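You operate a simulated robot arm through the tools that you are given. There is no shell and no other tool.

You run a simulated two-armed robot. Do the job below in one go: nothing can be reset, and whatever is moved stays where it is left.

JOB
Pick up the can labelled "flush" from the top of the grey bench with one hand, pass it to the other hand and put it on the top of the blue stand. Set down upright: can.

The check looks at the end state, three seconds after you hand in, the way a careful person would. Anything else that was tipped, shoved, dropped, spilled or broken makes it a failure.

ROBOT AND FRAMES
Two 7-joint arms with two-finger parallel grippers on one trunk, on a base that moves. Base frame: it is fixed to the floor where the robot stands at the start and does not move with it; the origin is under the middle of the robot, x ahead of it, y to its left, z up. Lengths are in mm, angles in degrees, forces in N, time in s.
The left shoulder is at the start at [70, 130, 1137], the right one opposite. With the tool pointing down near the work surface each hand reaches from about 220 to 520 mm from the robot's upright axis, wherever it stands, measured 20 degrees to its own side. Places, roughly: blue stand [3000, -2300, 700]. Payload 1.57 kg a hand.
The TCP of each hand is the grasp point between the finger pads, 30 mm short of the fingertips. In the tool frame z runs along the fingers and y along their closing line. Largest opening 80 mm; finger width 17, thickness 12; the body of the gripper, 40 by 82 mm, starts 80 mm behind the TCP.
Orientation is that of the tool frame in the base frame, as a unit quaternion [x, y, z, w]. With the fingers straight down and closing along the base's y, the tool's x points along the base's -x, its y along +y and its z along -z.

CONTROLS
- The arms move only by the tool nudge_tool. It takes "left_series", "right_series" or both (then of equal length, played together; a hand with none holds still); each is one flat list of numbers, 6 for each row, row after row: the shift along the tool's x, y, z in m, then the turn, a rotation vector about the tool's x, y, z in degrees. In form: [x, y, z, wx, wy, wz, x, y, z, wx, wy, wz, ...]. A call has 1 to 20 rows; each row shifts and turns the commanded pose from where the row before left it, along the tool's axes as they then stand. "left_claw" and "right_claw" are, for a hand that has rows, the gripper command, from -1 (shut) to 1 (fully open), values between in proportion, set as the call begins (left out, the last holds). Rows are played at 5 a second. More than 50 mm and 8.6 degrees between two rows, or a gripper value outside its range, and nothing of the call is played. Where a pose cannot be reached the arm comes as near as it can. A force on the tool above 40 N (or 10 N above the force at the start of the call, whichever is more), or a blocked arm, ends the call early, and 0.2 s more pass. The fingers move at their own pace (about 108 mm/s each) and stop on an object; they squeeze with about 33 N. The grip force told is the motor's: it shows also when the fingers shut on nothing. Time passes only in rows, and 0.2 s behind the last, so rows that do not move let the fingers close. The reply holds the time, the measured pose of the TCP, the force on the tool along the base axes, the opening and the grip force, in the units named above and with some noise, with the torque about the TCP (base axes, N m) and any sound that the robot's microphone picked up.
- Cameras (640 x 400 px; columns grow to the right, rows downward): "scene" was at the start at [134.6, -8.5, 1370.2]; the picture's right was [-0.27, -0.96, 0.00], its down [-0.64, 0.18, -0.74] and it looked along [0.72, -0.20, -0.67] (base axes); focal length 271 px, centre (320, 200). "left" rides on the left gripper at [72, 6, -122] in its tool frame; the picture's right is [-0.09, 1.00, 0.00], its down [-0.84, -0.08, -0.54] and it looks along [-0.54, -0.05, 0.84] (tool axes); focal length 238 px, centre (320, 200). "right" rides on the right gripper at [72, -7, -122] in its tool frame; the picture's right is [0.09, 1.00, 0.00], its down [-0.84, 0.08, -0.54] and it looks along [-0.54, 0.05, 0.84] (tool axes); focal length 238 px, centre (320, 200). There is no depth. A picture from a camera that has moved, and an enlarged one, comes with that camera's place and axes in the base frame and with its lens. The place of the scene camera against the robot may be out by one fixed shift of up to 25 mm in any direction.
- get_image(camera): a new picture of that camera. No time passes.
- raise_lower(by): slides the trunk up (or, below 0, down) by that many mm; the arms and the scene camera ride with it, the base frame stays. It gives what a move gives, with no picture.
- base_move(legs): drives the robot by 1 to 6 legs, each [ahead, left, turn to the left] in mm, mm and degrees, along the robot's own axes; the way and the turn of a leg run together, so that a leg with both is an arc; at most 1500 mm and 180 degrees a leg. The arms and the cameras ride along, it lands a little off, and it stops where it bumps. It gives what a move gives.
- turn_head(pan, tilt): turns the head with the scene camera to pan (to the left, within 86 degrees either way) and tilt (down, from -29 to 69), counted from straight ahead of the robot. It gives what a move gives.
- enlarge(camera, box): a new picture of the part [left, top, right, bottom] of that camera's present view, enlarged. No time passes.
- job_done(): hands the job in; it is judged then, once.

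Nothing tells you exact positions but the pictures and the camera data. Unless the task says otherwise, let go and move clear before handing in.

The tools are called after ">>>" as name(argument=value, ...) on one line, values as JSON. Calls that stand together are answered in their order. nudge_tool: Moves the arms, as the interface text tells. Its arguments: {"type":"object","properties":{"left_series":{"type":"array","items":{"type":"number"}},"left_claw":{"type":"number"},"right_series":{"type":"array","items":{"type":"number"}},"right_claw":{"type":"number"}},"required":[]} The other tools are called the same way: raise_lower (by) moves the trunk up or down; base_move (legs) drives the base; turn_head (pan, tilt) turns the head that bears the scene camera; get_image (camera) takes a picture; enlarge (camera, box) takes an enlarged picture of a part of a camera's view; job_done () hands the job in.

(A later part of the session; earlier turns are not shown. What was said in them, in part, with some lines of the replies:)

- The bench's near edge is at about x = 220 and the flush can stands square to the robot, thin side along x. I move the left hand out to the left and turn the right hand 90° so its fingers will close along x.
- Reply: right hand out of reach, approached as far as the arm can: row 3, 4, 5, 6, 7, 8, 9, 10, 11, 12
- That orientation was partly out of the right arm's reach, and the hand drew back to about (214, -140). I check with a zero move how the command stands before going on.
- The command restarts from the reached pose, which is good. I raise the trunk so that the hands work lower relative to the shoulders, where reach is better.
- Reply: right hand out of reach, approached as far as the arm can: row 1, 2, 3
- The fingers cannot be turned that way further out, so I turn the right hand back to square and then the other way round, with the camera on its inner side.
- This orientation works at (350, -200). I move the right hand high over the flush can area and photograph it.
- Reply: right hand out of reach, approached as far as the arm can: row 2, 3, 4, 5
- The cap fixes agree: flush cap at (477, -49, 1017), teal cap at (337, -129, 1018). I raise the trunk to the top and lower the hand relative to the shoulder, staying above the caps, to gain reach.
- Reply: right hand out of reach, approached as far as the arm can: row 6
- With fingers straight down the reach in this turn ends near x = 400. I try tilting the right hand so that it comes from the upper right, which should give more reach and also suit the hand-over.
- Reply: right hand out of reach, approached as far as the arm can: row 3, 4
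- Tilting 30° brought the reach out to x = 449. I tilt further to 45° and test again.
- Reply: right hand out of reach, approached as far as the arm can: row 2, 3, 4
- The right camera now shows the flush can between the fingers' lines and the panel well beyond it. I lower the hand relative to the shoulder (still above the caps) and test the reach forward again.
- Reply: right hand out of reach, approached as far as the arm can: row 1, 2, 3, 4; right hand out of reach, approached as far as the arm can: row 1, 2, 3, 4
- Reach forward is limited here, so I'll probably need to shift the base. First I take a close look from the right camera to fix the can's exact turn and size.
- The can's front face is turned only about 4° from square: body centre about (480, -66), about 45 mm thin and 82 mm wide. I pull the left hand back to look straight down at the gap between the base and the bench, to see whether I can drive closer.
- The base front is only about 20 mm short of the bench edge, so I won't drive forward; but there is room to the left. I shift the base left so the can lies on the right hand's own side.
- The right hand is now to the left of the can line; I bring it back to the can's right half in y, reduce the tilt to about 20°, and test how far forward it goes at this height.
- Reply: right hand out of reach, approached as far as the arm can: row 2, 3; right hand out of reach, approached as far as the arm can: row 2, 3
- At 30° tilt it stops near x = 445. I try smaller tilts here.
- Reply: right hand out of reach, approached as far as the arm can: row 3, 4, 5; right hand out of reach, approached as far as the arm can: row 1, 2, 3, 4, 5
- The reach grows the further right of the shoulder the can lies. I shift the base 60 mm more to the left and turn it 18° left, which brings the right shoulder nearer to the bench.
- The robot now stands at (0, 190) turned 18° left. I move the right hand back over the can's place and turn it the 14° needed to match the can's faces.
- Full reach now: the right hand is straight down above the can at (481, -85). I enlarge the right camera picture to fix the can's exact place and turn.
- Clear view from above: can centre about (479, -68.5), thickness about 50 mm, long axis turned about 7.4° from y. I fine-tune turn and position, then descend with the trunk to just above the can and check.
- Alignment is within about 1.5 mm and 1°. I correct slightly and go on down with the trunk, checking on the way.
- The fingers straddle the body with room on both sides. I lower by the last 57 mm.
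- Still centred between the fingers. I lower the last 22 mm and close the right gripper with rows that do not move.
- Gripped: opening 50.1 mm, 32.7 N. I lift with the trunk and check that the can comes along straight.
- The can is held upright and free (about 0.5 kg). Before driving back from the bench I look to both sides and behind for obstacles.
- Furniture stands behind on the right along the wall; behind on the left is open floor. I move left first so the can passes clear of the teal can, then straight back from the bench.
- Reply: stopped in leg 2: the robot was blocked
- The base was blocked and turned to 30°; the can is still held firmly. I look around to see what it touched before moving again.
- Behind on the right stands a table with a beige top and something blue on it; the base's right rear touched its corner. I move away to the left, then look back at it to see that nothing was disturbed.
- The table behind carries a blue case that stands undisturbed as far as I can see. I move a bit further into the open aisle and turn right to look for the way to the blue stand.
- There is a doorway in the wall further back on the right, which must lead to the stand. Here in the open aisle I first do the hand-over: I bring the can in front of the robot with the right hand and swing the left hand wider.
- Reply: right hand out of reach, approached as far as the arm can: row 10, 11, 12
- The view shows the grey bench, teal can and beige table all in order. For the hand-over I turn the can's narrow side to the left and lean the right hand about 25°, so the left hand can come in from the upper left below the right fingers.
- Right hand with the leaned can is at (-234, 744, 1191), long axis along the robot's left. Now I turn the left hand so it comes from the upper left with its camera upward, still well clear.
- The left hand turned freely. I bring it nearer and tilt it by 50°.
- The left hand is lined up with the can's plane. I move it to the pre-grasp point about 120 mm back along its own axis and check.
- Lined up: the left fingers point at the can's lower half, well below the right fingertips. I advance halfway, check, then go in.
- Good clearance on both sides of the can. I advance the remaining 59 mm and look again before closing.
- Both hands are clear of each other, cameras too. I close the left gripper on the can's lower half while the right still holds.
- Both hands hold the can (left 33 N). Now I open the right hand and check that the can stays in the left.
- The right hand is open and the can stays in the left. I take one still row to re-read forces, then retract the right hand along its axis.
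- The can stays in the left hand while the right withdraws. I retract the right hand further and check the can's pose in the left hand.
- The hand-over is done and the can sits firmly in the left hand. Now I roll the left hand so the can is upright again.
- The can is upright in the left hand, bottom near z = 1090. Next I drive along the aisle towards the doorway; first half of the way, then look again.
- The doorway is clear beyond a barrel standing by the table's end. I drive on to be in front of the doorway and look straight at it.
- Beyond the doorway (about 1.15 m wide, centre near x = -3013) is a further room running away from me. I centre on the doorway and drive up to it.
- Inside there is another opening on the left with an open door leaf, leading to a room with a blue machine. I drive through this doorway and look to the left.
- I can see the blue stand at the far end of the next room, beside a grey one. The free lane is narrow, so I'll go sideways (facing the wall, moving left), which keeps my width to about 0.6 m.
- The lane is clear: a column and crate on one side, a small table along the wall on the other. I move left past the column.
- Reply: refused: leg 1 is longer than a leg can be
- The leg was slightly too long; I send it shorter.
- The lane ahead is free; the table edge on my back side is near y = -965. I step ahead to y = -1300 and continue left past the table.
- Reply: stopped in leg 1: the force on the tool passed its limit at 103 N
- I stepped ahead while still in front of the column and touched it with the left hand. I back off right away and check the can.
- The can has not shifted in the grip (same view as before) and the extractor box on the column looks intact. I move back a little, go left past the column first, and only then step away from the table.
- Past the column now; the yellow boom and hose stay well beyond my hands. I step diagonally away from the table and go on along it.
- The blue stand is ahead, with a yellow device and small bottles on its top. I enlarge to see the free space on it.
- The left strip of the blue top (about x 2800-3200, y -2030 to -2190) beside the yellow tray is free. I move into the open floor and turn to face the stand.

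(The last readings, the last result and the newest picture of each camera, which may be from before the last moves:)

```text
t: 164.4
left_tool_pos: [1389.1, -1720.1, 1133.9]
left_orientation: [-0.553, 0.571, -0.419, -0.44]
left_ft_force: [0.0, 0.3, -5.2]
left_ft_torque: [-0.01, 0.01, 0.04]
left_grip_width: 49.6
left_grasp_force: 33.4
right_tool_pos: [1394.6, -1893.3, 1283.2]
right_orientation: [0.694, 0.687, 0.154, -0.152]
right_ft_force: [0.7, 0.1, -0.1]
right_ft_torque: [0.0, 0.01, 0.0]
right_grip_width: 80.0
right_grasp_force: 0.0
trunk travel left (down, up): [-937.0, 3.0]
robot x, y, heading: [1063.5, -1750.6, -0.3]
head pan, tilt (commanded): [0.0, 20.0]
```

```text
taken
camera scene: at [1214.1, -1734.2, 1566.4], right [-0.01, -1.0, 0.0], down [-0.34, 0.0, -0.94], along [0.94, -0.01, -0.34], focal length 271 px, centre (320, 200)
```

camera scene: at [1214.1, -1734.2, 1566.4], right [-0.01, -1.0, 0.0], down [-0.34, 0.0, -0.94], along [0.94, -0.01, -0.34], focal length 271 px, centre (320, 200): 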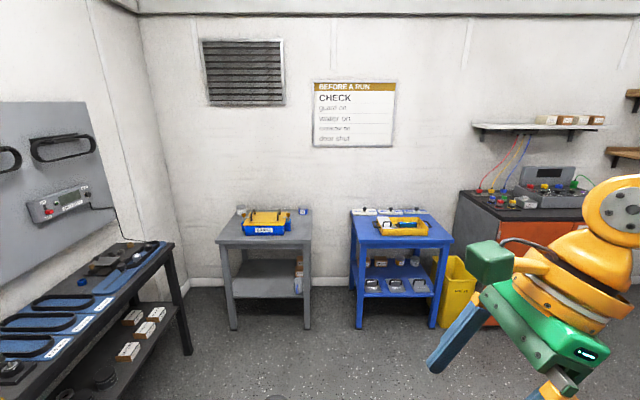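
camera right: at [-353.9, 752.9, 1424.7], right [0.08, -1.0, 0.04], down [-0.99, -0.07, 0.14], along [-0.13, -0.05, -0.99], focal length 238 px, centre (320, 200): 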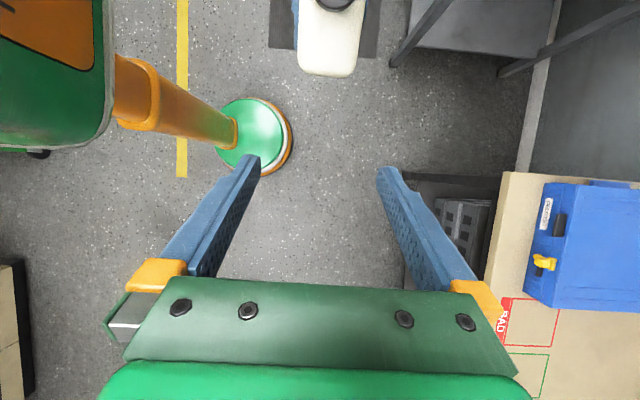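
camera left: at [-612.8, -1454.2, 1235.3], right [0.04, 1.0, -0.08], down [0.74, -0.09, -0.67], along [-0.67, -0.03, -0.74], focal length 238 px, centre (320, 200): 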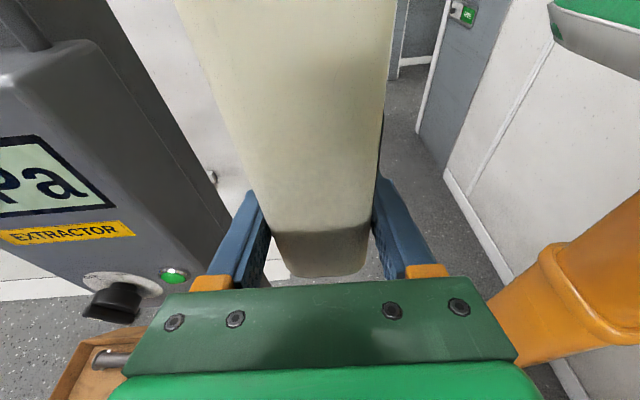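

I'm facing the stand at heading about 0. I test how far forward the left hand can hold the can in this pose, and level it by half a degree.

>>> nudge_tool(left_series=[0, -0.016, 0, 0, 0.5, 0.47, 0, -0.016, 0, 0, 0, 0, 0, -0.016, 0, 0, 0, 0, 0, -0.016, 0, 0, 0, 0, 0, -0.016, 0, 0, 0, 0], right_series=[-0.012, -0.012, -0.0056, 0, 0, 0, -0.012, -0.012, -0.0056, 0, 0, 0, -0.012, -0.012, -0.0056, 0, 0, 0, -0.012, -0.012, -0.0056, 0, 0, 0, -0.012, -0.012, -0.0056, 0, 0, 0])

>>> turn_head(pan=0, tilt=45)

>>> get_image(camera="scene")

```text
t: 165.6
left_tool_pos: [1467.3, -1722.8, 1133.7]
left_orientation: [-0.55, 0.57, -0.424, -0.439]
left_ft_force: [-0.1, 0.1, -5.6]
left_ft_torque: [0.01, -0.01, 0.01]
left_grip_width: 50.1
left_grasp_force: 33.6
right_tool_pos: [1335.2, -1962.1, 1281.6]
right_orientation: [0.693, 0.687, 0.154, -0.153]
right_ft_force: [-0.3, -0.6, -0.2]
right_ft_torque: [-0.01, 0.0, -0.03]
right_grip_width: 80.0
right_grasp_force: 0.1
trunk travel left (down, up): [-937.0, 3.0]
robot x, y, heading: [1067.6, -1749.1, -0.1]
head pan, tilt (commanded): [0.0, 20.0]
```

```text
t: 166.5
left_tool_pos: [1468.3, -1723.0, 1133.5]
left_orientation: [-0.549, 0.57, -0.424, -0.44]
left_ft_force: [-0.6, 0.2, -4.8]
left_ft_torque: [0.03, -0.01, -0.02]
left_grip_width: 49.8
left_grasp_force: 32.5
right_tool_pos: [1334.3, -1959.7, 1282.7]
right_orientation: [0.694, 0.687, 0.154, -0.153]
right_ft_force: [0.2, 0.6, 0.0]
right_ft_torque: [0.02, -0.02, -0.01]
right_grip_width: 79.9
right_grasp_force: 0.0
trunk travel left (down, up): [-937.0, 3.0]
robot x, y, heading: [1068.0, -1748.5, -0.4]
head pan, tilt (commanded): [0.0, 45.0]
```

```text
taken
camera scene: at [1202.5, -1734.2, 1527.8], right [-0.01, -1.0, 0.0], down [-0.71, 0.01, -0.71], along [0.71, -0.01, -0.71], focal length 271 px, centre (320, 200)
```

scene: 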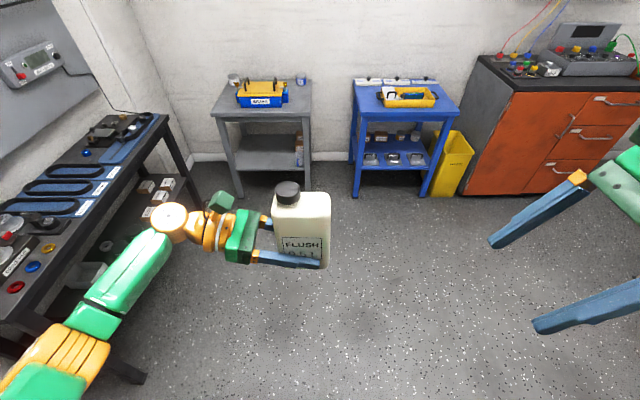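

The left hand reaches 400 mm ahead with the can. I plan to stand at about (2490, -2245) turned 15° left, which keeps the elbow clear of the grey stand; first I drive most of the way and look again.

>>> base_move(legs=[[0, -490, 0.3], [900, 0, 0]])

>>> turn_head(pan=0, tilt=35)

>>> get_image(camera="scene")

>>> enlarge(camera="scene", box=[250, 60, 450, 260])

```text
t: 173.8
left_tool_pos: [2361.9, -2209.5, 1133.3]
left_orientation: [-0.553, 0.566, -0.428, -0.437]
left_ft_force: [-0.5, 0.2, -5.2]
left_ft_torque: [0.02, 0.02, 0.03]
left_grip_width: 49.9
left_grasp_force: 33.6
right_tool_pos: [2233.1, -2448.1, 1283.4]
right_orientation: [0.688, 0.692, 0.153, -0.153]
right_ft_force: [0.2, 0.9, 0.5]
right_ft_torque: [-0.01, -0.03, 0.01]
right_grip_width: 80.0
right_grasp_force: 0.1
trunk travel left (down, up): [-937.0, 3.0]
robot x, y, heading: [1965.5, -2241.3, 0.5]
head pan, tilt (commanded): [0.0, 45.0]
```

```text
t: 174.5
left_tool_pos: [2363.4, -2208.7, 1132.4]
left_orientation: [-0.554, 0.566, -0.427, -0.436]
left_ft_force: [-0.2, -0.5, -6.1]
left_ft_torque: [0.0, 0.02, -0.02]
left_grip_width: 50.0
left_grasp_force: 33.4
right_tool_pos: [2233.1, -2449.5, 1283.1]
right_orientation: [0.688, 0.692, 0.153, -0.153]
right_ft_force: [0.0, -0.2, -0.9]
right_ft_torque: [0.0, -0.02, 0.05]
right_grip_width: 79.8
right_grasp_force: 0.1
trunk travel left (down, up): [-937.0, 3.0]
robot x, y, heading: [1960.5, -2238.0, 0.6]
head pan, tilt (commanded): [0.0, 35.0]
```

```text
taken
camera scene: at [2105.2, -2225.0, 1542.5], right [0.01, -1.0, 0.0], down [-0.57, 0.0, -0.82], along [0.82, 0.01, -0.57], focal length 271 px, centre (320, 200)
```

scene: 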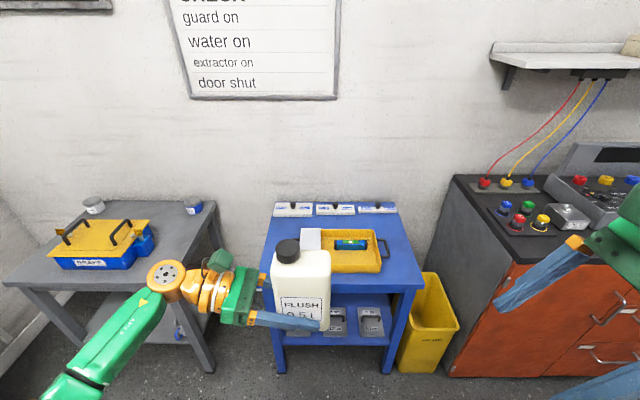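

```text
2.00 times, centred on (350, 160) of scene
camera zoom: at [2105.2, -2225.0, 1542.5], right [0.01, -1.0, 0.0], down [-0.57, 0.0, -0.82], along [0.82, 0.01, -0.57], focal length 542 px, centre (260, 280)
```

zoom: 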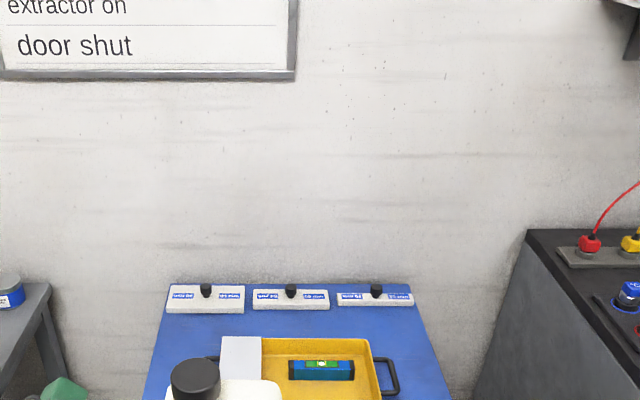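

I drive closer and turn 15° left, staying 100 mm short, then use the downward-looking right camera to measure the stand's top precisely.

>>> base_move(legs=[[430, 0, 0], [0, 0, 14.4]])

>>> get_image(camera="right")

>>> get_image(camera="left")

>>> get_image(camera="scene")

```text
t: 178.0
left_tool_pos: [2775.8, -2106.9, 1133.3]
left_orientation: [0.621, -0.493, 0.478, 0.379]
left_ft_force: [0.0, 0.8, -6.1]
left_ft_torque: [-0.01, -0.01, 0.01]
left_grip_width: 50.0
left_grasp_force: 33.2
right_tool_pos: [2709.7, -2373.1, 1281.7]
right_orientation: [0.596, 0.772, 0.134, -0.173]
right_ft_force: [-0.4, 0.5, 0.0]
right_ft_torque: [0.01, 0.0, -0.01]
right_grip_width: 79.8
right_grasp_force: 0.1
trunk travel left (down, up): [-937.0, 3.0]
robot x, y, heading: [2395.1, -2236.5, 15.1]
head pan, tilt (commanded): [0.0, 35.0]
```

```text
taken
camera right: at [2699.5, -2362.1, 1423.8], right [0.94, 0.33, 0.04], down [0.33, -0.94, 0.13], along [0.08, -0.11, -0.99], focal length 238 px, centre (320, 200)
```

right: 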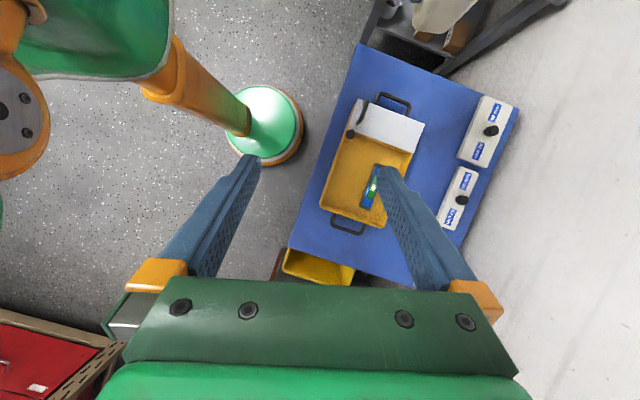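

```text
taken
camera left: at [2746.5, -2013.7, 1234.5], right [-0.98, -0.2, -0.09], down [-0.09, 0.74, -0.67], along [0.2, -0.65, -0.74], focal length 238 px, centre (320, 200)
```

left: 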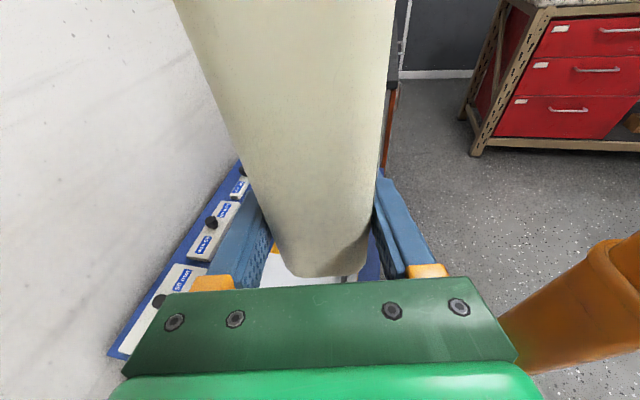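

```text
taken
camera scene: at [2533.5, -2188.9, 1542.5], right [0.26, -0.97, 0.0], down [-0.56, -0.15, -0.82], along [0.79, 0.21, -0.57], focal length 271 px, centre (320, 200)
```

scene: 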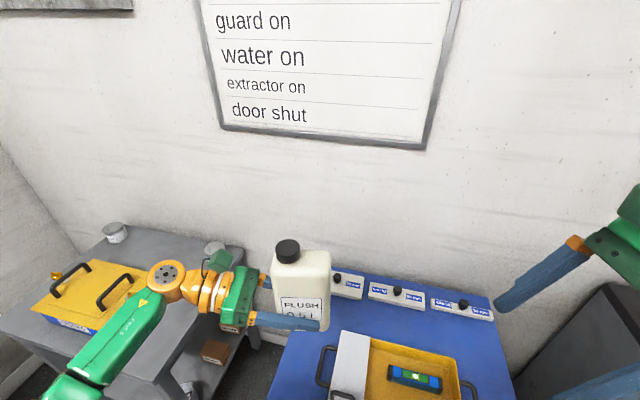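

From above: stand front edge x ≈ 2723, left edge y ≈ -2003; the tray with its handle begins at y ≈ -2150 (handle to -2106 at x 2815-2875). A square placement in the front-left spot near (2768, -2075) fits best, so I turn back to heading 0 and align.

>>> base_move(legs=[[0, 0, -15], [-27, 125, 0]])

>>> get_image(camera="right")

>>> raise_lower(by=-200)

>>> get_image(camera="right")

>>> get_image(camera="scene")

```text
t: 180.2
left_tool_pos: [2769.3, -2090.7, 1131.6]
left_orientation: [-0.552, 0.57, -0.423, -0.438]
left_ft_force: [0.0, -1.1, -5.1]
left_ft_torque: [0.05, -0.01, 0.01]
left_grip_width: 50.0
left_grasp_force: 32.6
right_tool_pos: [2638.7, -2331.0, 1282.0]
right_orientation: [0.692, 0.688, 0.155, -0.155]
right_ft_force: [-0.9, 0.3, -0.1]
right_ft_torque: [0.0, 0.02, 0.02]
right_grip_width: 80.3
right_grasp_force: 0.1
trunk travel left (down, up): [-937.0, 3.0]
robot x, y, heading: [2366.9, -2115.4, -0.1]
head pan, tilt (commanded): [0.0, 35.0]
```

```text
taken
camera right: at [2631.5, -2317.5, 1422.8], right [1.0, 0.08, 0.04], down [0.07, -0.99, 0.13], along [0.05, -0.13, -0.99], focal length 238 px, centre (320, 200)
```

right: 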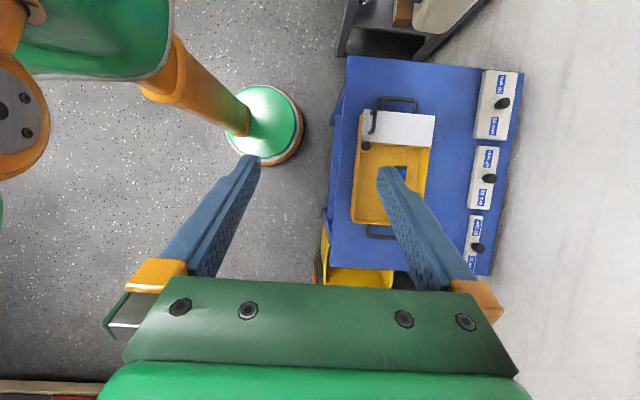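

```text
t: 182.3
left_tool_pos: [2769.8, -2085.3, 933.2]
left_orientation: [-0.551, 0.569, -0.425, -0.439]
left_ft_force: [0.4, 0.1, -6.4]
left_ft_torque: [0.01, -0.02, 0.01]
left_grip_width: 50.0
left_grasp_force: 32.9
right_tool_pos: [2637.5, -2324.3, 1083.2]
right_orientation: [0.691, 0.689, 0.154, -0.154]
right_ft_force: [0.1, -0.4, -0.3]
right_ft_torque: [-0.01, -0.04, -0.02]
right_grip_width: 79.8
right_grasp_force: 0.0
trunk travel left (down, up): [-737.0, 203.0]
robot x, y, heading: [2364.0, -2112.9, -0.2]
head pan, tilt (commanded): [0.0, 35.0]
```

```text
taken
camera right: at [2629.9, -2311.0, 1224.2], right [1.0, 0.08, 0.04], down [0.07, -0.99, 0.14], along [0.05, -0.13, -0.99], focal length 238 px, centre (320, 200)
```

right: 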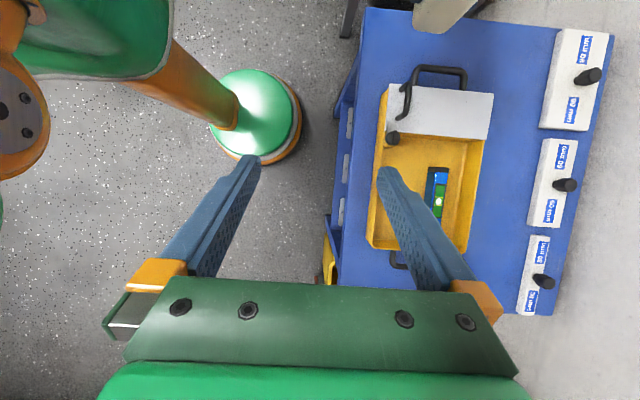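

```text
taken
camera scene: at [2510.5, -2099.0, 1342.6], right [0.0, -1.0, 0.0], down [-0.57, 0.0, -0.82], along [0.82, 0.0, -0.57], focal length 271 px, centre (320, 200)
```

scene: 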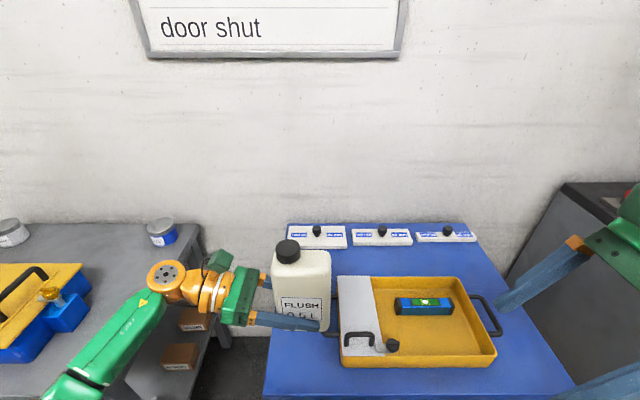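

Two-height triangulation puts the stand's top at about z = 735-745. I enlarge the right camera view for the exact edges and tray handle.

>>> enlarge(camera="right", box=[310, 0, 530, 160])

>>> enlarge(camera="scene", box=[200, 220, 420, 400])

>>> get_image(camera="left")

```text
2.50 times, centred on (420, 80) of right
camera zoom: at [2629.9, -2311.0, 1224.2], right [1.0, 0.08, 0.04], down [0.07, -0.99, 0.14], along [0.05, -0.13, -0.99], focal length 596 px, centre (70, 500)
```

zoom: 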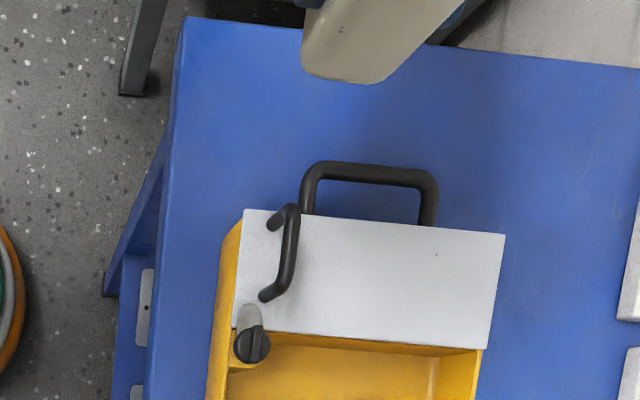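

```text
2.22 times, centred on (310, 310) of scene
camera zoom: at [2510.5, -2099.0, 1342.6], right [0.0, -1.0, 0.0], down [-0.57, 0.0, -0.82], along [0.82, 0.0, -0.57], focal length 602 px, centre (342, -44)
```

zoom: 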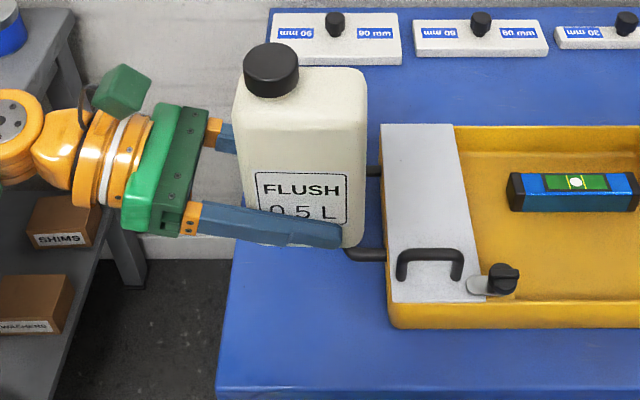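

```text
taken
camera left: at [2765.3, -1986.7, 1034.3], right [-0.99, 0.06, -0.09], down [0.1, 0.73, -0.67], along [0.03, -0.68, -0.74], focal length 238 px, centre (320, 200)
```

left: 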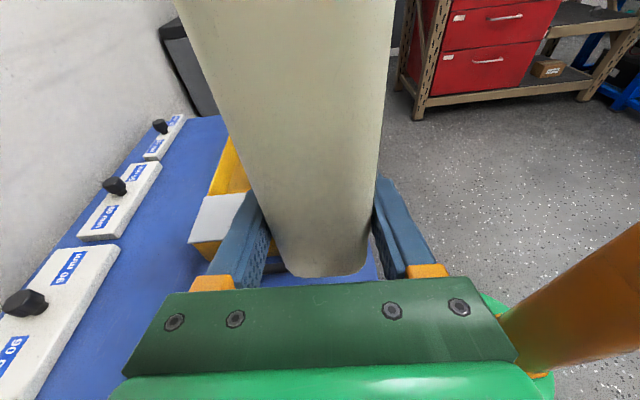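

The free front-left patch runs x 2709-2803, y -2151 to -2006. I shift the can to centre near (2754, -2076), then lower with the trunk to about 20 mm above the top.

>>> nudge_tool(left_series=[-0.00145, 0.0082, -0.00555, 0, 0, 0, -0.00145, 0.0082, -0.00555, 0, 0, 0])

>>> raise_lower(by=-90)

>>> get_image(camera="scene")

>>> get_image(camera="right")

```text
t: 182.9
left_tool_pos: [2753.0, -2072.9, 934.3]
left_orientation: [-0.55, 0.569, -0.425, -0.439]
left_ft_force: [-0.2, 0.2, -5.7]
left_ft_torque: [0.0, 0.0, 0.0]
left_grip_width: 49.9
left_grasp_force: 33.0
right_tool_pos: [2636.5, -2322.6, 1083.0]
right_orientation: [0.691, 0.69, 0.153, -0.154]
right_ft_force: [-0.2, -0.7, -0.3]
right_ft_torque: [-0.03, -0.02, -0.02]
right_grip_width: 80.0
right_grasp_force: 0.0
trunk travel left (down, up): [-737.0, 203.0]
robot x, y, heading: [2368.8, -2113.8, -0.4]
head pan, tilt (commanded): [0.0, 35.0]
```

```text
t: 184.2
left_tool_pos: [2753.2, -2075.0, 843.7]
left_orientation: [-0.55, 0.569, -0.425, -0.439]
left_ft_force: [-1.0, 0.2, -6.1]
left_ft_torque: [0.01, -0.02, -0.04]
left_grip_width: 49.7
left_grasp_force: 32.7
right_tool_pos: [2637.9, -2325.1, 992.5]
right_orientation: [0.691, 0.689, 0.154, -0.153]
right_ft_force: [0.0, 0.3, -0.3]
right_ft_torque: [-0.01, -0.01, -0.01]
right_grip_width: 80.2
right_grasp_force: 0.0
trunk travel left (down, up): [-647.0, 293.0]
robot x, y, heading: [2367.1, -2115.9, -0.2]
head pan, tilt (commanded): [0.0, 35.0]
```

```text
taken
camera scene: at [2510.3, -2099.1, 1252.6], right [0.0, -1.0, 0.0], down [-0.57, 0.0, -0.82], along [0.82, 0.0, -0.57], focal length 271 px, centre (320, 200)
```

scene: 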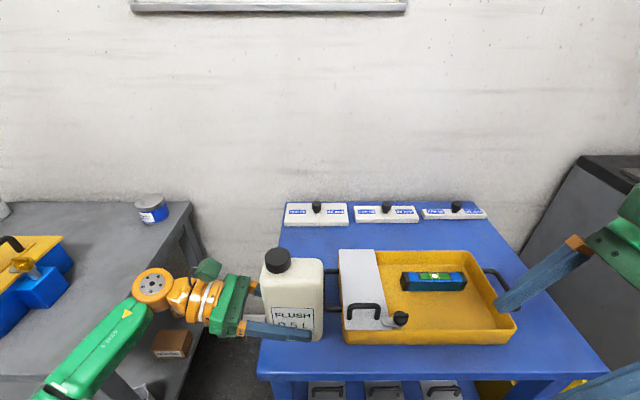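

```text
taken
camera right: at [2629.7, -2311.0, 1134.2], right [1.0, 0.08, 0.04], down [0.07, -0.99, 0.14], along [0.05, -0.13, -0.99], focal length 238 px, centre (320, 200)
```

right: 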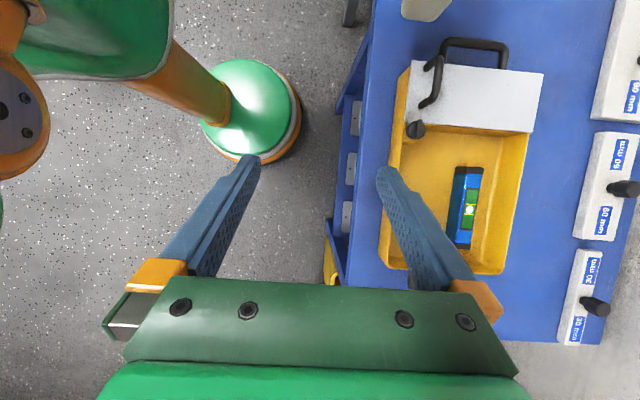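

Everything is clear: the forearm passes beside the grey stand, and the can is over the free patch. I lower 35 mm more and check the gap.

>>> raise_lower(by=-35)

>>> enlarge(camera="scene", box=[200, 220, 400, 400])

>>> get_image(camera="left")

```text
t: 185.0
left_tool_pos: [2752.7, -2073.7, 807.5]
left_orientation: [-0.55, 0.569, -0.425, -0.439]
left_ft_force: [-0.4, 1.0, -4.3]
left_ft_torque: [0.01, 0.0, 0.02]
left_grip_width: 50.1
left_grasp_force: 33.1
right_tool_pos: [2637.0, -2324.7, 957.4]
right_orientation: [0.691, 0.689, 0.153, -0.154]
right_ft_force: [-0.2, -0.1, 0.8]
right_ft_torque: [0.03, 0.0, 0.04]
right_grip_width: 79.9
right_grasp_force: 0.2
trunk travel left (down, up): [-612.0, 328.0]
robot x, y, heading: [2367.4, -2115.5, -0.0]
head pan, tilt (commanded): [0.0, 35.0]
```

```text
2.22 times, centred on (300, 310) of scene
camera zoom: at [2510.1, -2099.1, 1217.5], right [0.0, -1.0, 0.0], down [-0.57, 0.0, -0.82], along [0.82, 0.0, -0.57], focal length 602 px, centre (364, -44)
```

zoom: 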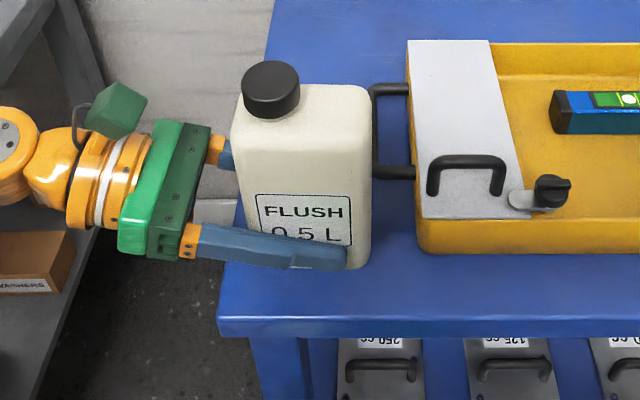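

```text
taken
camera left: at [2749.0, -1975.0, 909.8], right [-0.99, 0.06, -0.09], down [0.1, 0.73, -0.67], along [0.03, -0.68, -0.74], focal length 238 px, centre (320, 200)
```

left: 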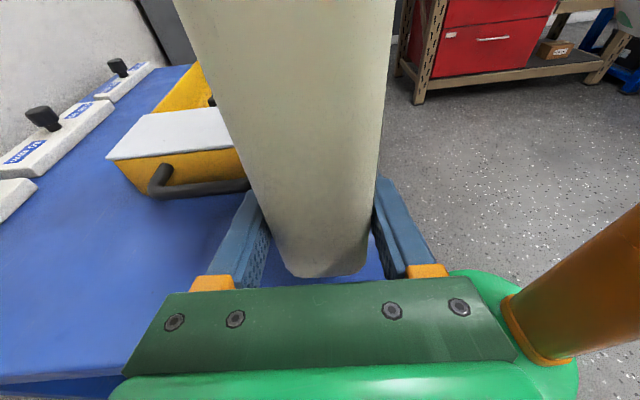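

The can stands over the patch with about 14 mm to the left edge and 36 mm to the tray. I shift it 10 mm to the right to balance that, then lower in small steps watching the force.

>>> nudge_tool(left_series=[0.00125, -0.00015, 0.00485, 0, 0, 0, 0.00125, -0.00015, 0.00485, 0, 0, 0])

>>> raise_lower(by=-10)

>>> enlarge(camera="scene", box=[200, 220, 400, 400])

```text
t: 185.6
left_tool_pos: [2753.0, -2083.8, 807.8]
left_orientation: [-0.55, 0.569, -0.425, -0.439]
left_ft_force: [-0.2, 0.1, -6.0]
left_ft_torque: [-0.04, 0.01, -0.02]
left_grip_width: 49.9
left_grasp_force: 33.2
right_tool_pos: [2637.3, -2324.4, 956.9]
right_orientation: [0.692, 0.689, 0.154, -0.153]
right_ft_force: [-0.2, 0.0, -0.9]
right_ft_torque: [-0.01, -0.03, 0.01]
right_grip_width: 79.9
right_grasp_force: 0.1
trunk travel left (down, up): [-612.0, 328.0]
robot x, y, heading: [2365.2, -2113.9, -0.4]
head pan, tilt (commanded): [0.0, 35.0]
```

```text
t: 186.1
left_tool_pos: [2752.6, -2083.6, 799.3]
left_orientation: [-0.55, 0.569, -0.424, -0.439]
left_ft_force: [0.8, 0.3, -5.4]
left_ft_torque: [0.01, 0.02, 0.01]
left_grip_width: 50.0
left_grasp_force: 32.6
right_tool_pos: [2635.3, -2323.7, 947.4]
right_orientation: [0.691, 0.689, 0.154, -0.153]
right_ft_force: [-0.2, 0.5, -0.3]
right_ft_torque: [-0.04, 0.0, 0.01]
right_grip_width: 80.0
right_grasp_force: 0.0
trunk travel left (down, up): [-602.0, 338.0]
robot x, y, heading: [2368.2, -2109.4, 0.1]
head pan, tilt (commanded): [0.0, 35.0]
```

```text
2.22 times, centred on (300, 310) of scene
camera zoom: at [2510.4, -2099.1, 1207.5], right [0.0, -1.0, 0.0], down [-0.57, 0.0, -0.82], along [0.82, 0.0, -0.57], focal length 602 px, centre (364, -44)
```

zoom: 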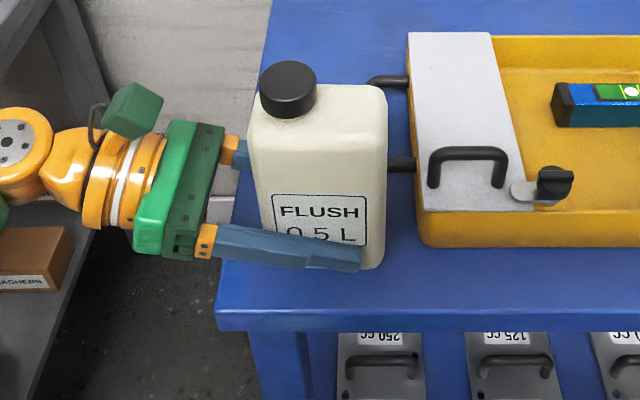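

Well placed now. I lower by the left arm in 2 mm rows and watch the force for contact.

>>> nudge_tool(left_series=[-0.00194, 0, 0.00051, 0, 0, 0, -0.00194, 0, 0.00051, 0, 0, 0, -0.00194, 0, 0.00051, 0, 0, 0])

>>> nudge_tool(left_series=[-0.00194, 0, 0.00051, 0, 0, 0, -0.00194, 0, 0.00051, 0, 0, 0])

```text
t: 186.9
left_tool_pos: [2752.3, -2084.7, 792.2]
left_orientation: [-0.551, 0.569, -0.425, -0.438]
left_ft_force: [0.8, -0.3, -6.5]
left_ft_torque: [0.0, 0.02, 0.02]
left_grip_width: 49.7
left_grasp_force: 33.2
right_tool_pos: [2636.3, -2324.0, 946.7]
right_orientation: [0.692, 0.689, 0.154, -0.153]
right_ft_force: [0.2, 0.0, -0.1]
right_ft_torque: [0.0, 0.04, -0.01]
right_grip_width: 80.0
right_grasp_force: 0.1
trunk travel left (down, up): [-602.0, 338.0]
robot x, y, heading: [2365.7, -2117.3, -0.2]
head pan, tilt (commanded): [0.0, 35.0]
```

```text
t: 187.5
left_tool_pos: [2753.1, -2084.6, 788.6]
left_orientation: [-0.55, 0.569, -0.425, -0.439]
left_ft_force: [0.7, -0.9, -5.0]
left_ft_torque: [0.0, -0.01, 0.0]
left_grip_width: 50.0
left_grasp_force: 32.7
right_tool_pos: [2636.9, -2324.0, 946.1]
right_orientation: [0.692, 0.689, 0.154, -0.152]
right_ft_force: [-0.1, -0.2, 0.3]
right_ft_torque: [0.01, 0.01, 0.0]
right_grip_width: 80.0
right_grasp_force: 0.0
trunk travel left (down, up): [-602.0, 338.0]
robot x, y, heading: [2370.1, -2115.5, -0.1]
head pan, tilt (commanded): [0.0, 35.0]
```

>>> nudge_tool(left_series=[-0.00194, 0, 0.00051, 0, 0, 0, -0.00194, 0, 0.00051, 0, 0, 0])

>>> enlarge(camera="scene", box=[240, 270, 360, 380])

```text
t: 188.1
left_tool_pos: [2753.0, -2084.7, 784.6]
left_orientation: [-0.551, 0.569, -0.425, -0.438]
left_ft_force: [-0.3, 0.2, -6.3]
left_ft_torque: [0.0, 0.0, -0.03]
left_grip_width: 49.8
left_grasp_force: 32.8
right_tool_pos: [2638.3, -2324.6, 947.4]
right_orientation: [0.691, 0.689, 0.154, -0.154]
right_ft_force: [-0.1, -1.4, -0.1]
right_ft_torque: [0.03, -0.03, -0.01]
right_grip_width: 79.9
right_grasp_force: 0.1
trunk travel left (down, up): [-602.0, 338.0]
robot x, y, heading: [2365.9, -2113.2, -0.3]
head pan, tilt (commanded): [0.0, 35.0]
```

```text
3.64 times, centred on (300, 325) of scene
camera zoom: at [2510.4, -2099.1, 1207.5], right [0.0, -1.0, 0.0], down [-0.57, 0.0, -0.82], along [0.82, 0.0, -0.57], focal length 986 px, centre (393, -254)
```

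zoom: 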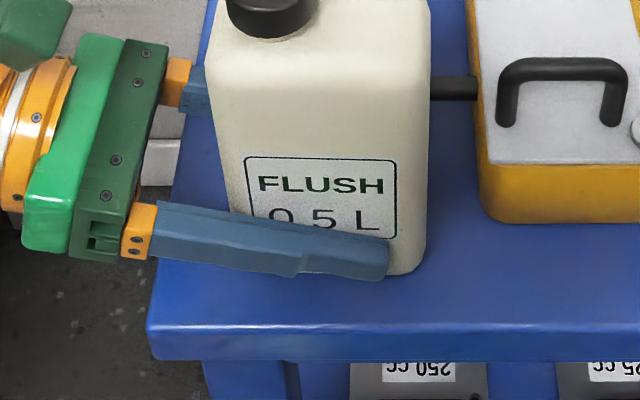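

No contact yet at TCP z = 785. I go on down in small steps.

>>> nudge_tool(left_series=[-0.00194, 0, 0.00051, 0, 0, 0, -0.00194, 0, 0.00051, 0, 0, 0])

>>> nudge_tool(left_series=[-0.00194, 0, 0.00051, 0, 0, 0, -0.00194, 0, 0.00051, 0, 0, 0])

>>> nudge_tool(left_series=[-0.00194, 0, 0.00051, 0, 0, 0, -0.00194, 0, 0.00051, 0, 0, 0])

```text
t: 188.7
left_tool_pos: [2752.1, -2084.2, 780.2]
left_orientation: [-0.55, 0.569, -0.425, -0.439]
left_ft_force: [-0.2, 1.0, -6.4]
left_ft_torque: [0.04, 0.03, 0.03]
left_grip_width: 50.1
left_grasp_force: 33.5
right_tool_pos: [2637.9, -2324.5, 947.0]
right_orientation: [0.692, 0.689, 0.154, -0.153]
right_ft_force: [0.1, 0.0, -0.4]
right_ft_torque: [0.0, -0.01, 0.0]
right_grip_width: 80.1
right_grasp_force: 0.0
trunk travel left (down, up): [-602.0, 338.0]
robot x, y, heading: [2366.2, -2112.9, -0.3]
head pan, tilt (commanded): [0.0, 35.0]
```

```text
t: 189.3
left_tool_pos: [2752.9, -2084.7, 780.0]
left_orientation: [-0.55, 0.568, -0.428, -0.438]
left_ft_force: [7.5, 3.3, 18.9]
left_ft_torque: [1.11, 0.24, -0.41]
left_grip_width: 49.6
left_grasp_force: 33.3
right_tool_pos: [2635.1, -2323.8, 947.7]
right_orientation: [0.692, 0.689, 0.155, -0.152]
right_ft_force: [1.0, 0.3, 0.1]
right_ft_torque: [0.0, 0.0, 0.05]
right_grip_width: 80.1
right_grasp_force: 0.1
trunk travel left (down, up): [-602.0, 338.0]
robot x, y, heading: [2367.6, -2114.7, -0.1]
head pan, tilt (commanded): [0.0, 35.0]
```

```text
t: 189.9
left_tool_pos: [2750.6, -2085.4, 774.8]
left_orientation: [-0.549, 0.569, -0.427, -0.438]
left_ft_force: [7.4, 1.1, 26.0]
left_ft_torque: [0.17, 0.4, 0.11]
left_grip_width: 50.2
left_grasp_force: 32.6
right_tool_pos: [2634.7, -2324.0, 948.8]
right_orientation: [0.691, 0.689, 0.155, -0.152]
right_ft_force: [-0.5, 0.3, 0.6]
right_ft_torque: [0.02, 0.0, -0.02]
right_grip_width: 80.1
right_grasp_force: 0.1
trunk travel left (down, up): [-602.0, 338.0]
robot x, y, heading: [2367.7, -2111.9, -0.2]
head pan, tilt (commanded): [0.0, 35.0]
```

Contact made at about z = 780; it now presses with 26 N. I ease up a little until the push is nearly gone, then look.

>>> nudge_tool(left_series=[0.00145, 0, -0.00038, 0, 0, 0])

>>> enlarge(camera="scene", box=[220, 240, 380, 390])

>>> get_image(camera="left")

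```text
t: 190.3
left_tool_pos: [2749.7, -2084.4, 774.4]
left_orientation: [-0.551, 0.57, -0.425, -0.437]
left_ft_force: [2.7, -0.7, 11.0]
left_ft_torque: [-0.78, -0.07, 0.23]
left_grip_width: 50.2
left_grasp_force: 33.2
right_tool_pos: [2634.6, -2324.4, 949.0]
right_orientation: [0.692, 0.688, 0.156, -0.152]
right_ft_force: [-0.7, -1.2, -0.3]
right_ft_torque: [0.02, -0.06, -0.01]
right_grip_width: 80.3
right_grasp_force: 0.1
trunk travel left (down, up): [-602.0, 338.0]
robot x, y, heading: [2367.2, -2112.7, -0.3]
head pan, tilt (commanded): [0.0, 35.0]
```

```text
2.67 times, centred on (300, 315) of scene
camera zoom: at [2507.6, -2099.5, 1207.7], right [0.0, -1.0, 0.0], down [-0.57, 0.0, -0.82], along [0.82, 0.0, -0.57], focal length 723 px, centre (373, -107)
```

zoom: 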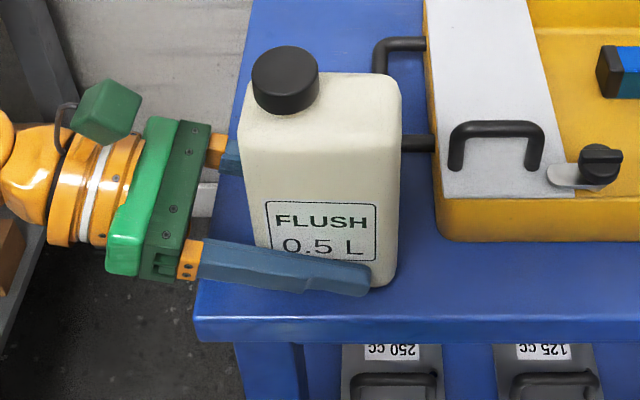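

```text
taken
camera left: at [2747.2, -1985.7, 876.0], right [-0.99, 0.06, -0.09], down [0.1, 0.73, -0.67], along [0.03, -0.68, -0.74], focal length 238 px, centre (320, 200)
```

left: 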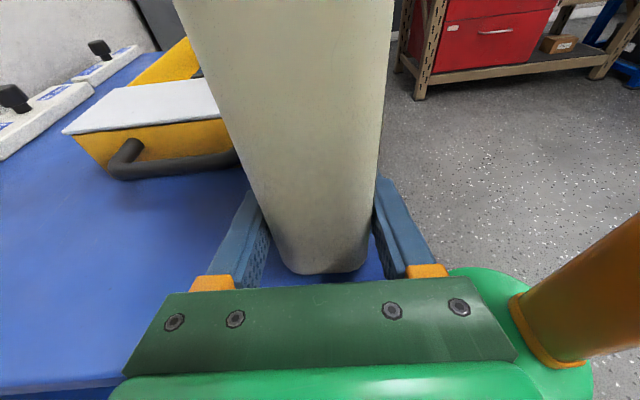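

The can stands on the top, the hand just pressing lightly (about 11 N). I ease a touch more and then open the left gripper part-way.

>>> nudge_tool(left_series=[0.0006, 0, -0.00016, 0, 0, 0])

>>> nudge_tool(left_series=[0, 0, 0, 0, 0, 0, 0, 0, 0, 0, 0, 0, 0, 0, 0, 0, 0, 0], left_claw=0.5)

>>> enlarge(camera="scene", box=[220, 240, 380, 390])

>>> get_image(camera="left")

```text
t: 190.7
left_tool_pos: [2751.6, -2084.8, 775.0]
left_orientation: [-0.55, 0.57, -0.425, -0.438]
left_ft_force: [-0.1, -1.4, 3.9]
left_ft_torque: [-0.51, -0.22, -0.07]
left_grip_width: 49.6
left_grasp_force: 33.7
right_tool_pos: [2635.2, -2324.4, 948.6]
right_orientation: [0.692, 0.689, 0.155, -0.153]
right_ft_force: [1.1, -0.6, 0.0]
right_ft_torque: [-0.05, -0.01, -0.03]
right_grip_width: 80.2
right_grasp_force: 0.1
trunk travel left (down, up): [-602.0, 338.0]
robot x, y, heading: [2362.2, -2109.9, -0.1]
head pan, tilt (commanded): [0.0, 35.0]
```

```text
t: 191.5
left_tool_pos: [2752.1, -2085.3, 775.6]
left_orientation: [-0.55, 0.569, -0.425, -0.438]
left_ft_force: [1.0, 1.2, -0.1]
left_ft_torque: [0.0, -0.02, 0.0]
left_grip_width: 59.8
left_grasp_force: 0.1
right_tool_pos: [2635.9, -2325.0, 948.7]
right_orientation: [0.691, 0.689, 0.154, -0.153]
right_ft_force: [0.6, -0.4, 0.6]
right_ft_torque: [-0.03, 0.02, 0.01]
right_grip_width: 79.9
right_grasp_force: 0.0
trunk travel left (down, up): [-602.0, 338.0]
robot x, y, heading: [2365.9, -2113.7, -0.1]
head pan, tilt (commanded): [0.0, 35.0]
```

```text
2.67 times, centred on (300, 315) of scene
camera zoom: at [2509.2, -2099.1, 1207.7], right [0.0, -1.0, 0.0], down [-0.57, 0.0, -0.82], along [0.82, 0.0, -0.57], focal length 723 px, centre (373, -107)
```

zoom: 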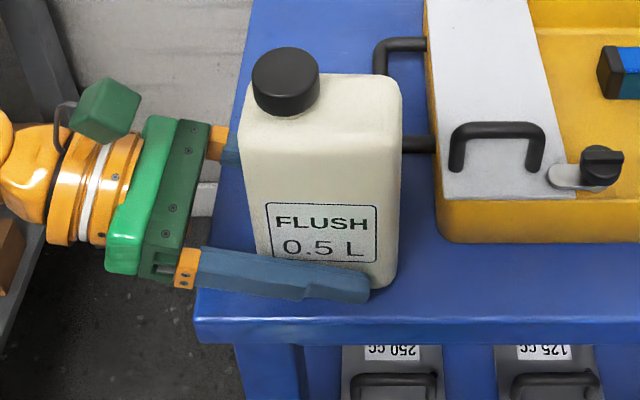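

```text
taken
camera left: at [2748.3, -1985.1, 876.5], right [-0.99, 0.06, -0.09], down [0.1, 0.73, -0.67], along [0.03, -0.68, -0.74], focal length 238 px, centre (320, 200)
```

left: 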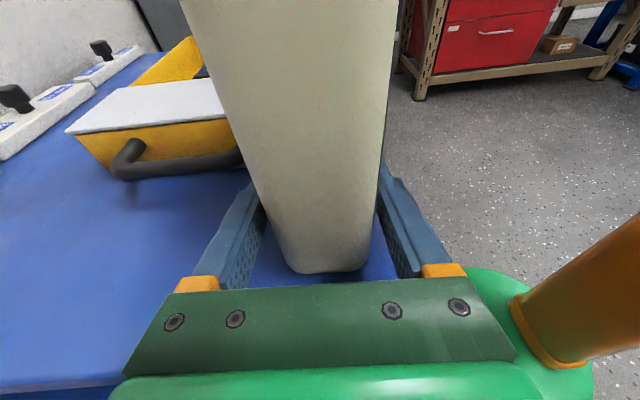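

The can stands upright on its own; 5 mm of air on each side of the fingers. I withdraw the left hand straight back along its axis.

>>> nudge_tool(left_series=[0, 0, -0.008, 0, 0, 0, 0, 0, -0.008, 0, 0, 0, 0, 0, -0.008, 0, 0, 0])

>>> get_image(camera="left")

>>> enlarge(camera="scene", box=[220, 240, 380, 390])

```text
t: 192.3
left_tool_pos: [2754.1, -2060.3, 781.1]
left_orientation: [-0.551, 0.569, -0.425, -0.438]
left_ft_force: [-0.1, -1.0, 0.8]
left_ft_torque: [0.01, -0.01, 0.01]
left_grip_width: 59.9
left_grasp_force: 0.0
right_tool_pos: [2635.5, -2324.4, 947.3]
right_orientation: [0.691, 0.689, 0.155, -0.152]
right_ft_force: [0.1, -1.0, -0.5]
right_ft_torque: [-0.02, 0.01, -0.03]
right_grip_width: 79.9
right_grasp_force: 0.1
trunk travel left (down, up): [-602.0, 338.0]
robot x, y, heading: [2371.0, -2112.5, -0.2]
head pan, tilt (commanded): [0.0, 35.0]
```

```text
taken
camera left: at [2749.5, -1961.5, 882.7], right [-0.99, 0.06, -0.09], down [0.1, 0.73, -0.67], along [0.03, -0.68, -0.73], focal length 238 px, centre (320, 200)
```

left: 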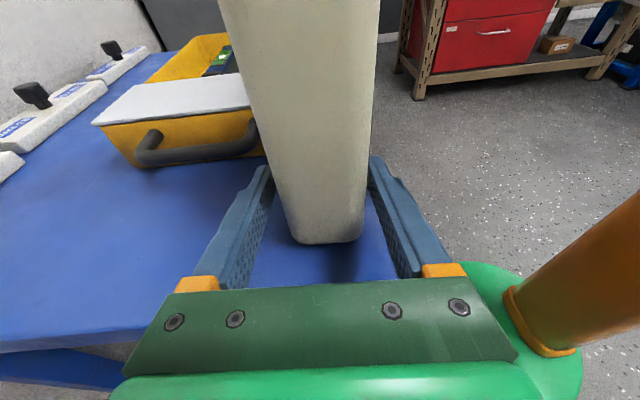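

```text
2.67 times, centred on (300, 315) of scene
camera zoom: at [2509.2, -2099.0, 1207.7], right [0.0, -1.0, 0.0], down [-0.57, 0.0, -0.82], along [0.82, 0.0, -0.57], focal length 723 px, centre (373, -107)
```

zoom: 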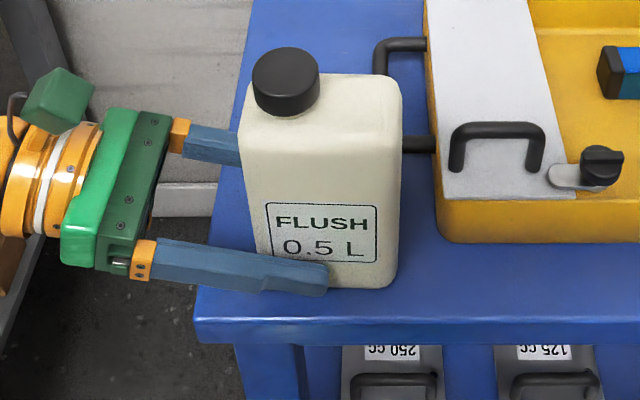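

Nothing moves with it. I withdraw the rest of the way.

>>> nudge_tool(left_series=[0, 0, -0.011, 0, 0, 0, 0, 0, -0.011, 0, 0, 0, 0, 0, -0.011, 0, 0, 0, 0, 0, -0.011, 0, 0, 0, 0, 0, -0.011, 0, 0, 0, 0, 0, -0.011, 0, 0, 0])

>>> get_image(camera="scene")

>>> get_image(camera="left")

```text
t: 193.7
left_tool_pos: [2754.3, -1996.9, 797.8]
left_orientation: [-0.549, 0.569, -0.425, -0.439]
left_ft_force: [0.9, -0.5, -0.5]
left_ft_torque: [0.02, 0.0, 0.01]
left_grip_width: 60.1
left_grasp_force: 0.1
right_tool_pos: [2635.3, -2324.2, 947.7]
right_orientation: [0.691, 0.689, 0.155, -0.153]
right_ft_force: [0.1, 1.2, -0.3]
right_ft_torque: [0.0, -0.01, 0.0]
right_grip_width: 79.8
right_grasp_force: 0.1
trunk travel left (down, up): [-602.0, 338.0]
robot x, y, heading: [2367.3, -2113.5, -0.2]
head pan, tilt (commanded): [0.0, 35.0]
```

```text
taken
camera scene: at [2509.2, -2099.0, 1207.7], right [0.0, -1.0, 0.0], down [-0.57, 0.0, -0.82], along [0.82, 0.0, -0.57], focal length 271 px, centre (320, 200)
```

scene: 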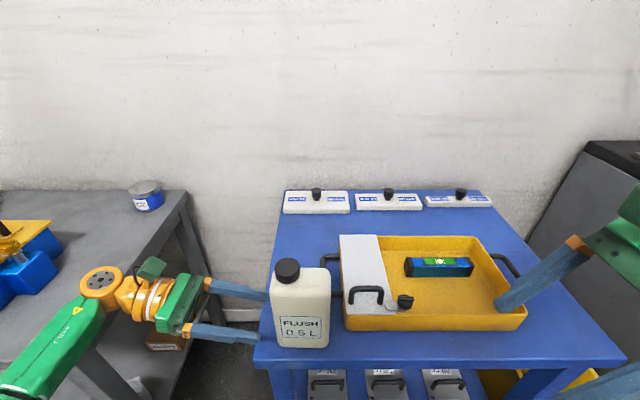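

```text
taken
camera left: at [2750.9, -1897.9, 899.5], right [-0.99, 0.06, -0.09], down [0.1, 0.73, -0.67], along [0.03, -0.68, -0.73], focal length 238 px, centre (320, 200)
```

left: 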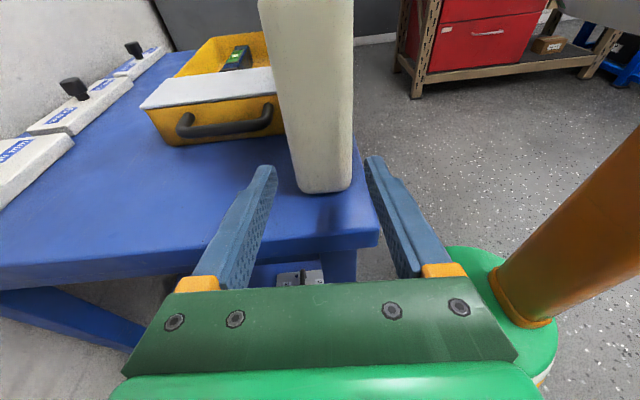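

The fingers are past the can's end now. I withdraw a bit more and then raise the trunk so both hands rise clear of everything.

>>> nudge_tool(left_series=[0.002, 0, -0.007, 0, 0, 0, 0.002, 0, -0.007, 0, 0, 0])

>>> raise_lower(by=200)

>>> get_image(camera="scene")

```text
t: 194.3
left_tool_pos: [2755.7, -1983.9, 805.4]
left_orientation: [-0.551, 0.569, -0.426, -0.438]
left_ft_force: [0.6, -0.9, -0.5]
left_ft_torque: [0.0, 0.02, -0.02]
left_grip_width: 59.9
left_grasp_force: 0.0
right_tool_pos: [2636.0, -2324.4, 947.5]
right_orientation: [0.692, 0.689, 0.154, -0.152]
right_ft_force: [-0.1, 0.7, 0.6]
right_ft_torque: [0.02, -0.04, -0.01]
right_grip_width: 79.9
right_grasp_force: 0.0
trunk travel left (down, up): [-602.0, 338.0]
robot x, y, heading: [2369.3, -2114.8, -0.5]
head pan, tilt (commanded): [0.0, 35.0]
```

```text
t: 196.5
left_tool_pos: [2755.1, -1984.1, 1005.1]
left_orientation: [-0.55, 0.569, -0.425, -0.438]
left_ft_force: [0.1, 0.5, 0.1]
left_ft_torque: [-0.03, 0.0, 0.0]
left_grip_width: 59.9
left_grasp_force: 0.0
right_tool_pos: [2636.3, -2322.6, 1147.8]
right_orientation: [0.691, 0.69, 0.155, -0.153]
right_ft_force: [-0.9, 0.1, -0.9]
right_ft_torque: [0.01, 0.01, -0.06]
right_grip_width: 80.0
right_grasp_force: 0.0
trunk travel left (down, up): [-802.0, 138.0]
robot x, y, heading: [2368.4, -2114.1, -0.3]
head pan, tilt (commanded): [0.0, 35.0]
```

```text
taken
camera scene: at [2509.3, -2099.2, 1407.7], right [0.0, -1.0, 0.0], down [-0.57, 0.0, -0.82], along [0.82, 0.0, -0.57], focal length 271 px, centre (320, 200)
```

scene: 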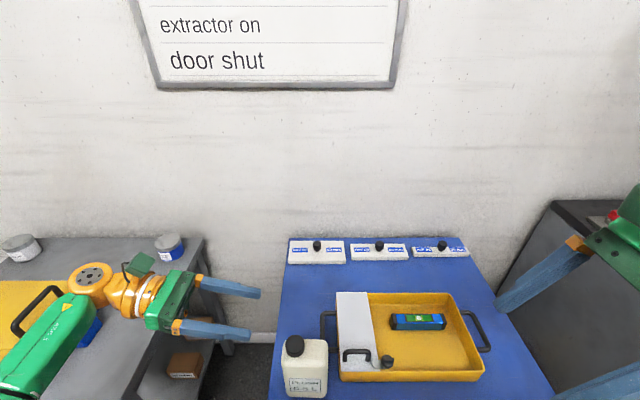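

The can stands alone on the blue top. I back the robot away and take a last look at the stand.

>>> base_move(legs=[[-350, 0, 0]])

>>> get_image(camera="scene")

>>> enlarge(camera="scene", box=[230, 180, 430, 380])

```text
t: 198.8
left_tool_pos: [2405.6, -1982.9, 1006.0]
left_orientation: [-0.551, 0.568, -0.426, -0.439]
left_ft_force: [0.0, -0.2, 0.6]
left_ft_torque: [0.01, 0.0, 0.0]
left_grip_width: 59.9
left_grasp_force: 0.0
right_tool_pos: [2288.2, -2324.0, 1146.7]
right_orientation: [0.691, 0.689, 0.155, -0.154]
right_ft_force: [0.4, -0.8, 0.9]
right_ft_torque: [-0.02, 0.03, -0.04]
right_grip_width: 80.2
right_grasp_force: 0.1
trunk travel left (down, up): [-802.0, 138.0]
robot x, y, heading: [2019.1, -2112.2, -0.0]
head pan, tilt (commanded): [0.0, 35.0]
```

```text
taken
camera scene: at [2161.6, -2098.1, 1407.5], right [0.0, -1.0, 0.0], down [-0.57, 0.0, -0.82], along [0.82, 0.0, -0.57], focal length 271 px, centre (320, 200)
```

scene: 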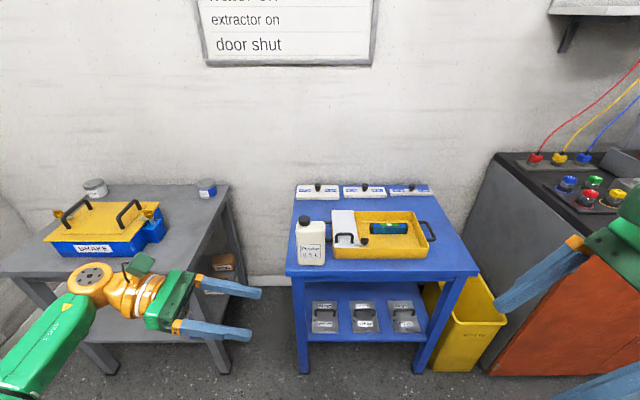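

```text
2.00 times, centred on (330, 280) of scene
camera zoom: at [2161.6, -2098.1, 1407.5], right [0.0, -1.0, 0.0], down [-0.57, 0.0, -0.82], along [0.82, 0.0, -0.57], focal length 542 px, centre (300, 40)
```

zoom: 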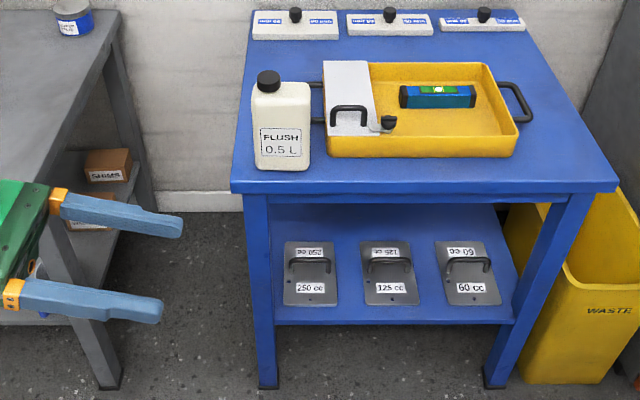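

The flush can stands upright and alone on the top of the blue stand. The tray, the blocks and the neighbouring grey stand are as I found them, and both hands are clear. I hand the job in.

>>> job_done()

```text
The job is handed in.
```

The flush can is standing upright on top of the blue stand, at its front-left corner, about 25 mm from the nearest edges. I picked it up from the grey bench with the right hand and passed it to the left in the open aisle. The left hand carried it through the doorway and set it down. Both hands are empty and clear of the stand, and the job is handed in.

Two contacts on the way, neither intended:

- **Beige table:** while backing away from the bench, the base touched a front corner of the table with the blue case on it. The case and the other things on the table still stood upright afterwards.
- **Extractor box on the column:** in the second room I moved ahead too early, and the left hand holding the can pressed against the box with about 103 N. I backed off at once. The can had not shifted in the grip, and the box, its knob and its green light looked intact. I did not go back to inspect it closely, so I can't rule out that a setting on it changed.

I saw nothing else tipped, dropped or spilled. The coolant can was still in its place when I last saw the grey bench, and the items on the blue stand were where I found them.
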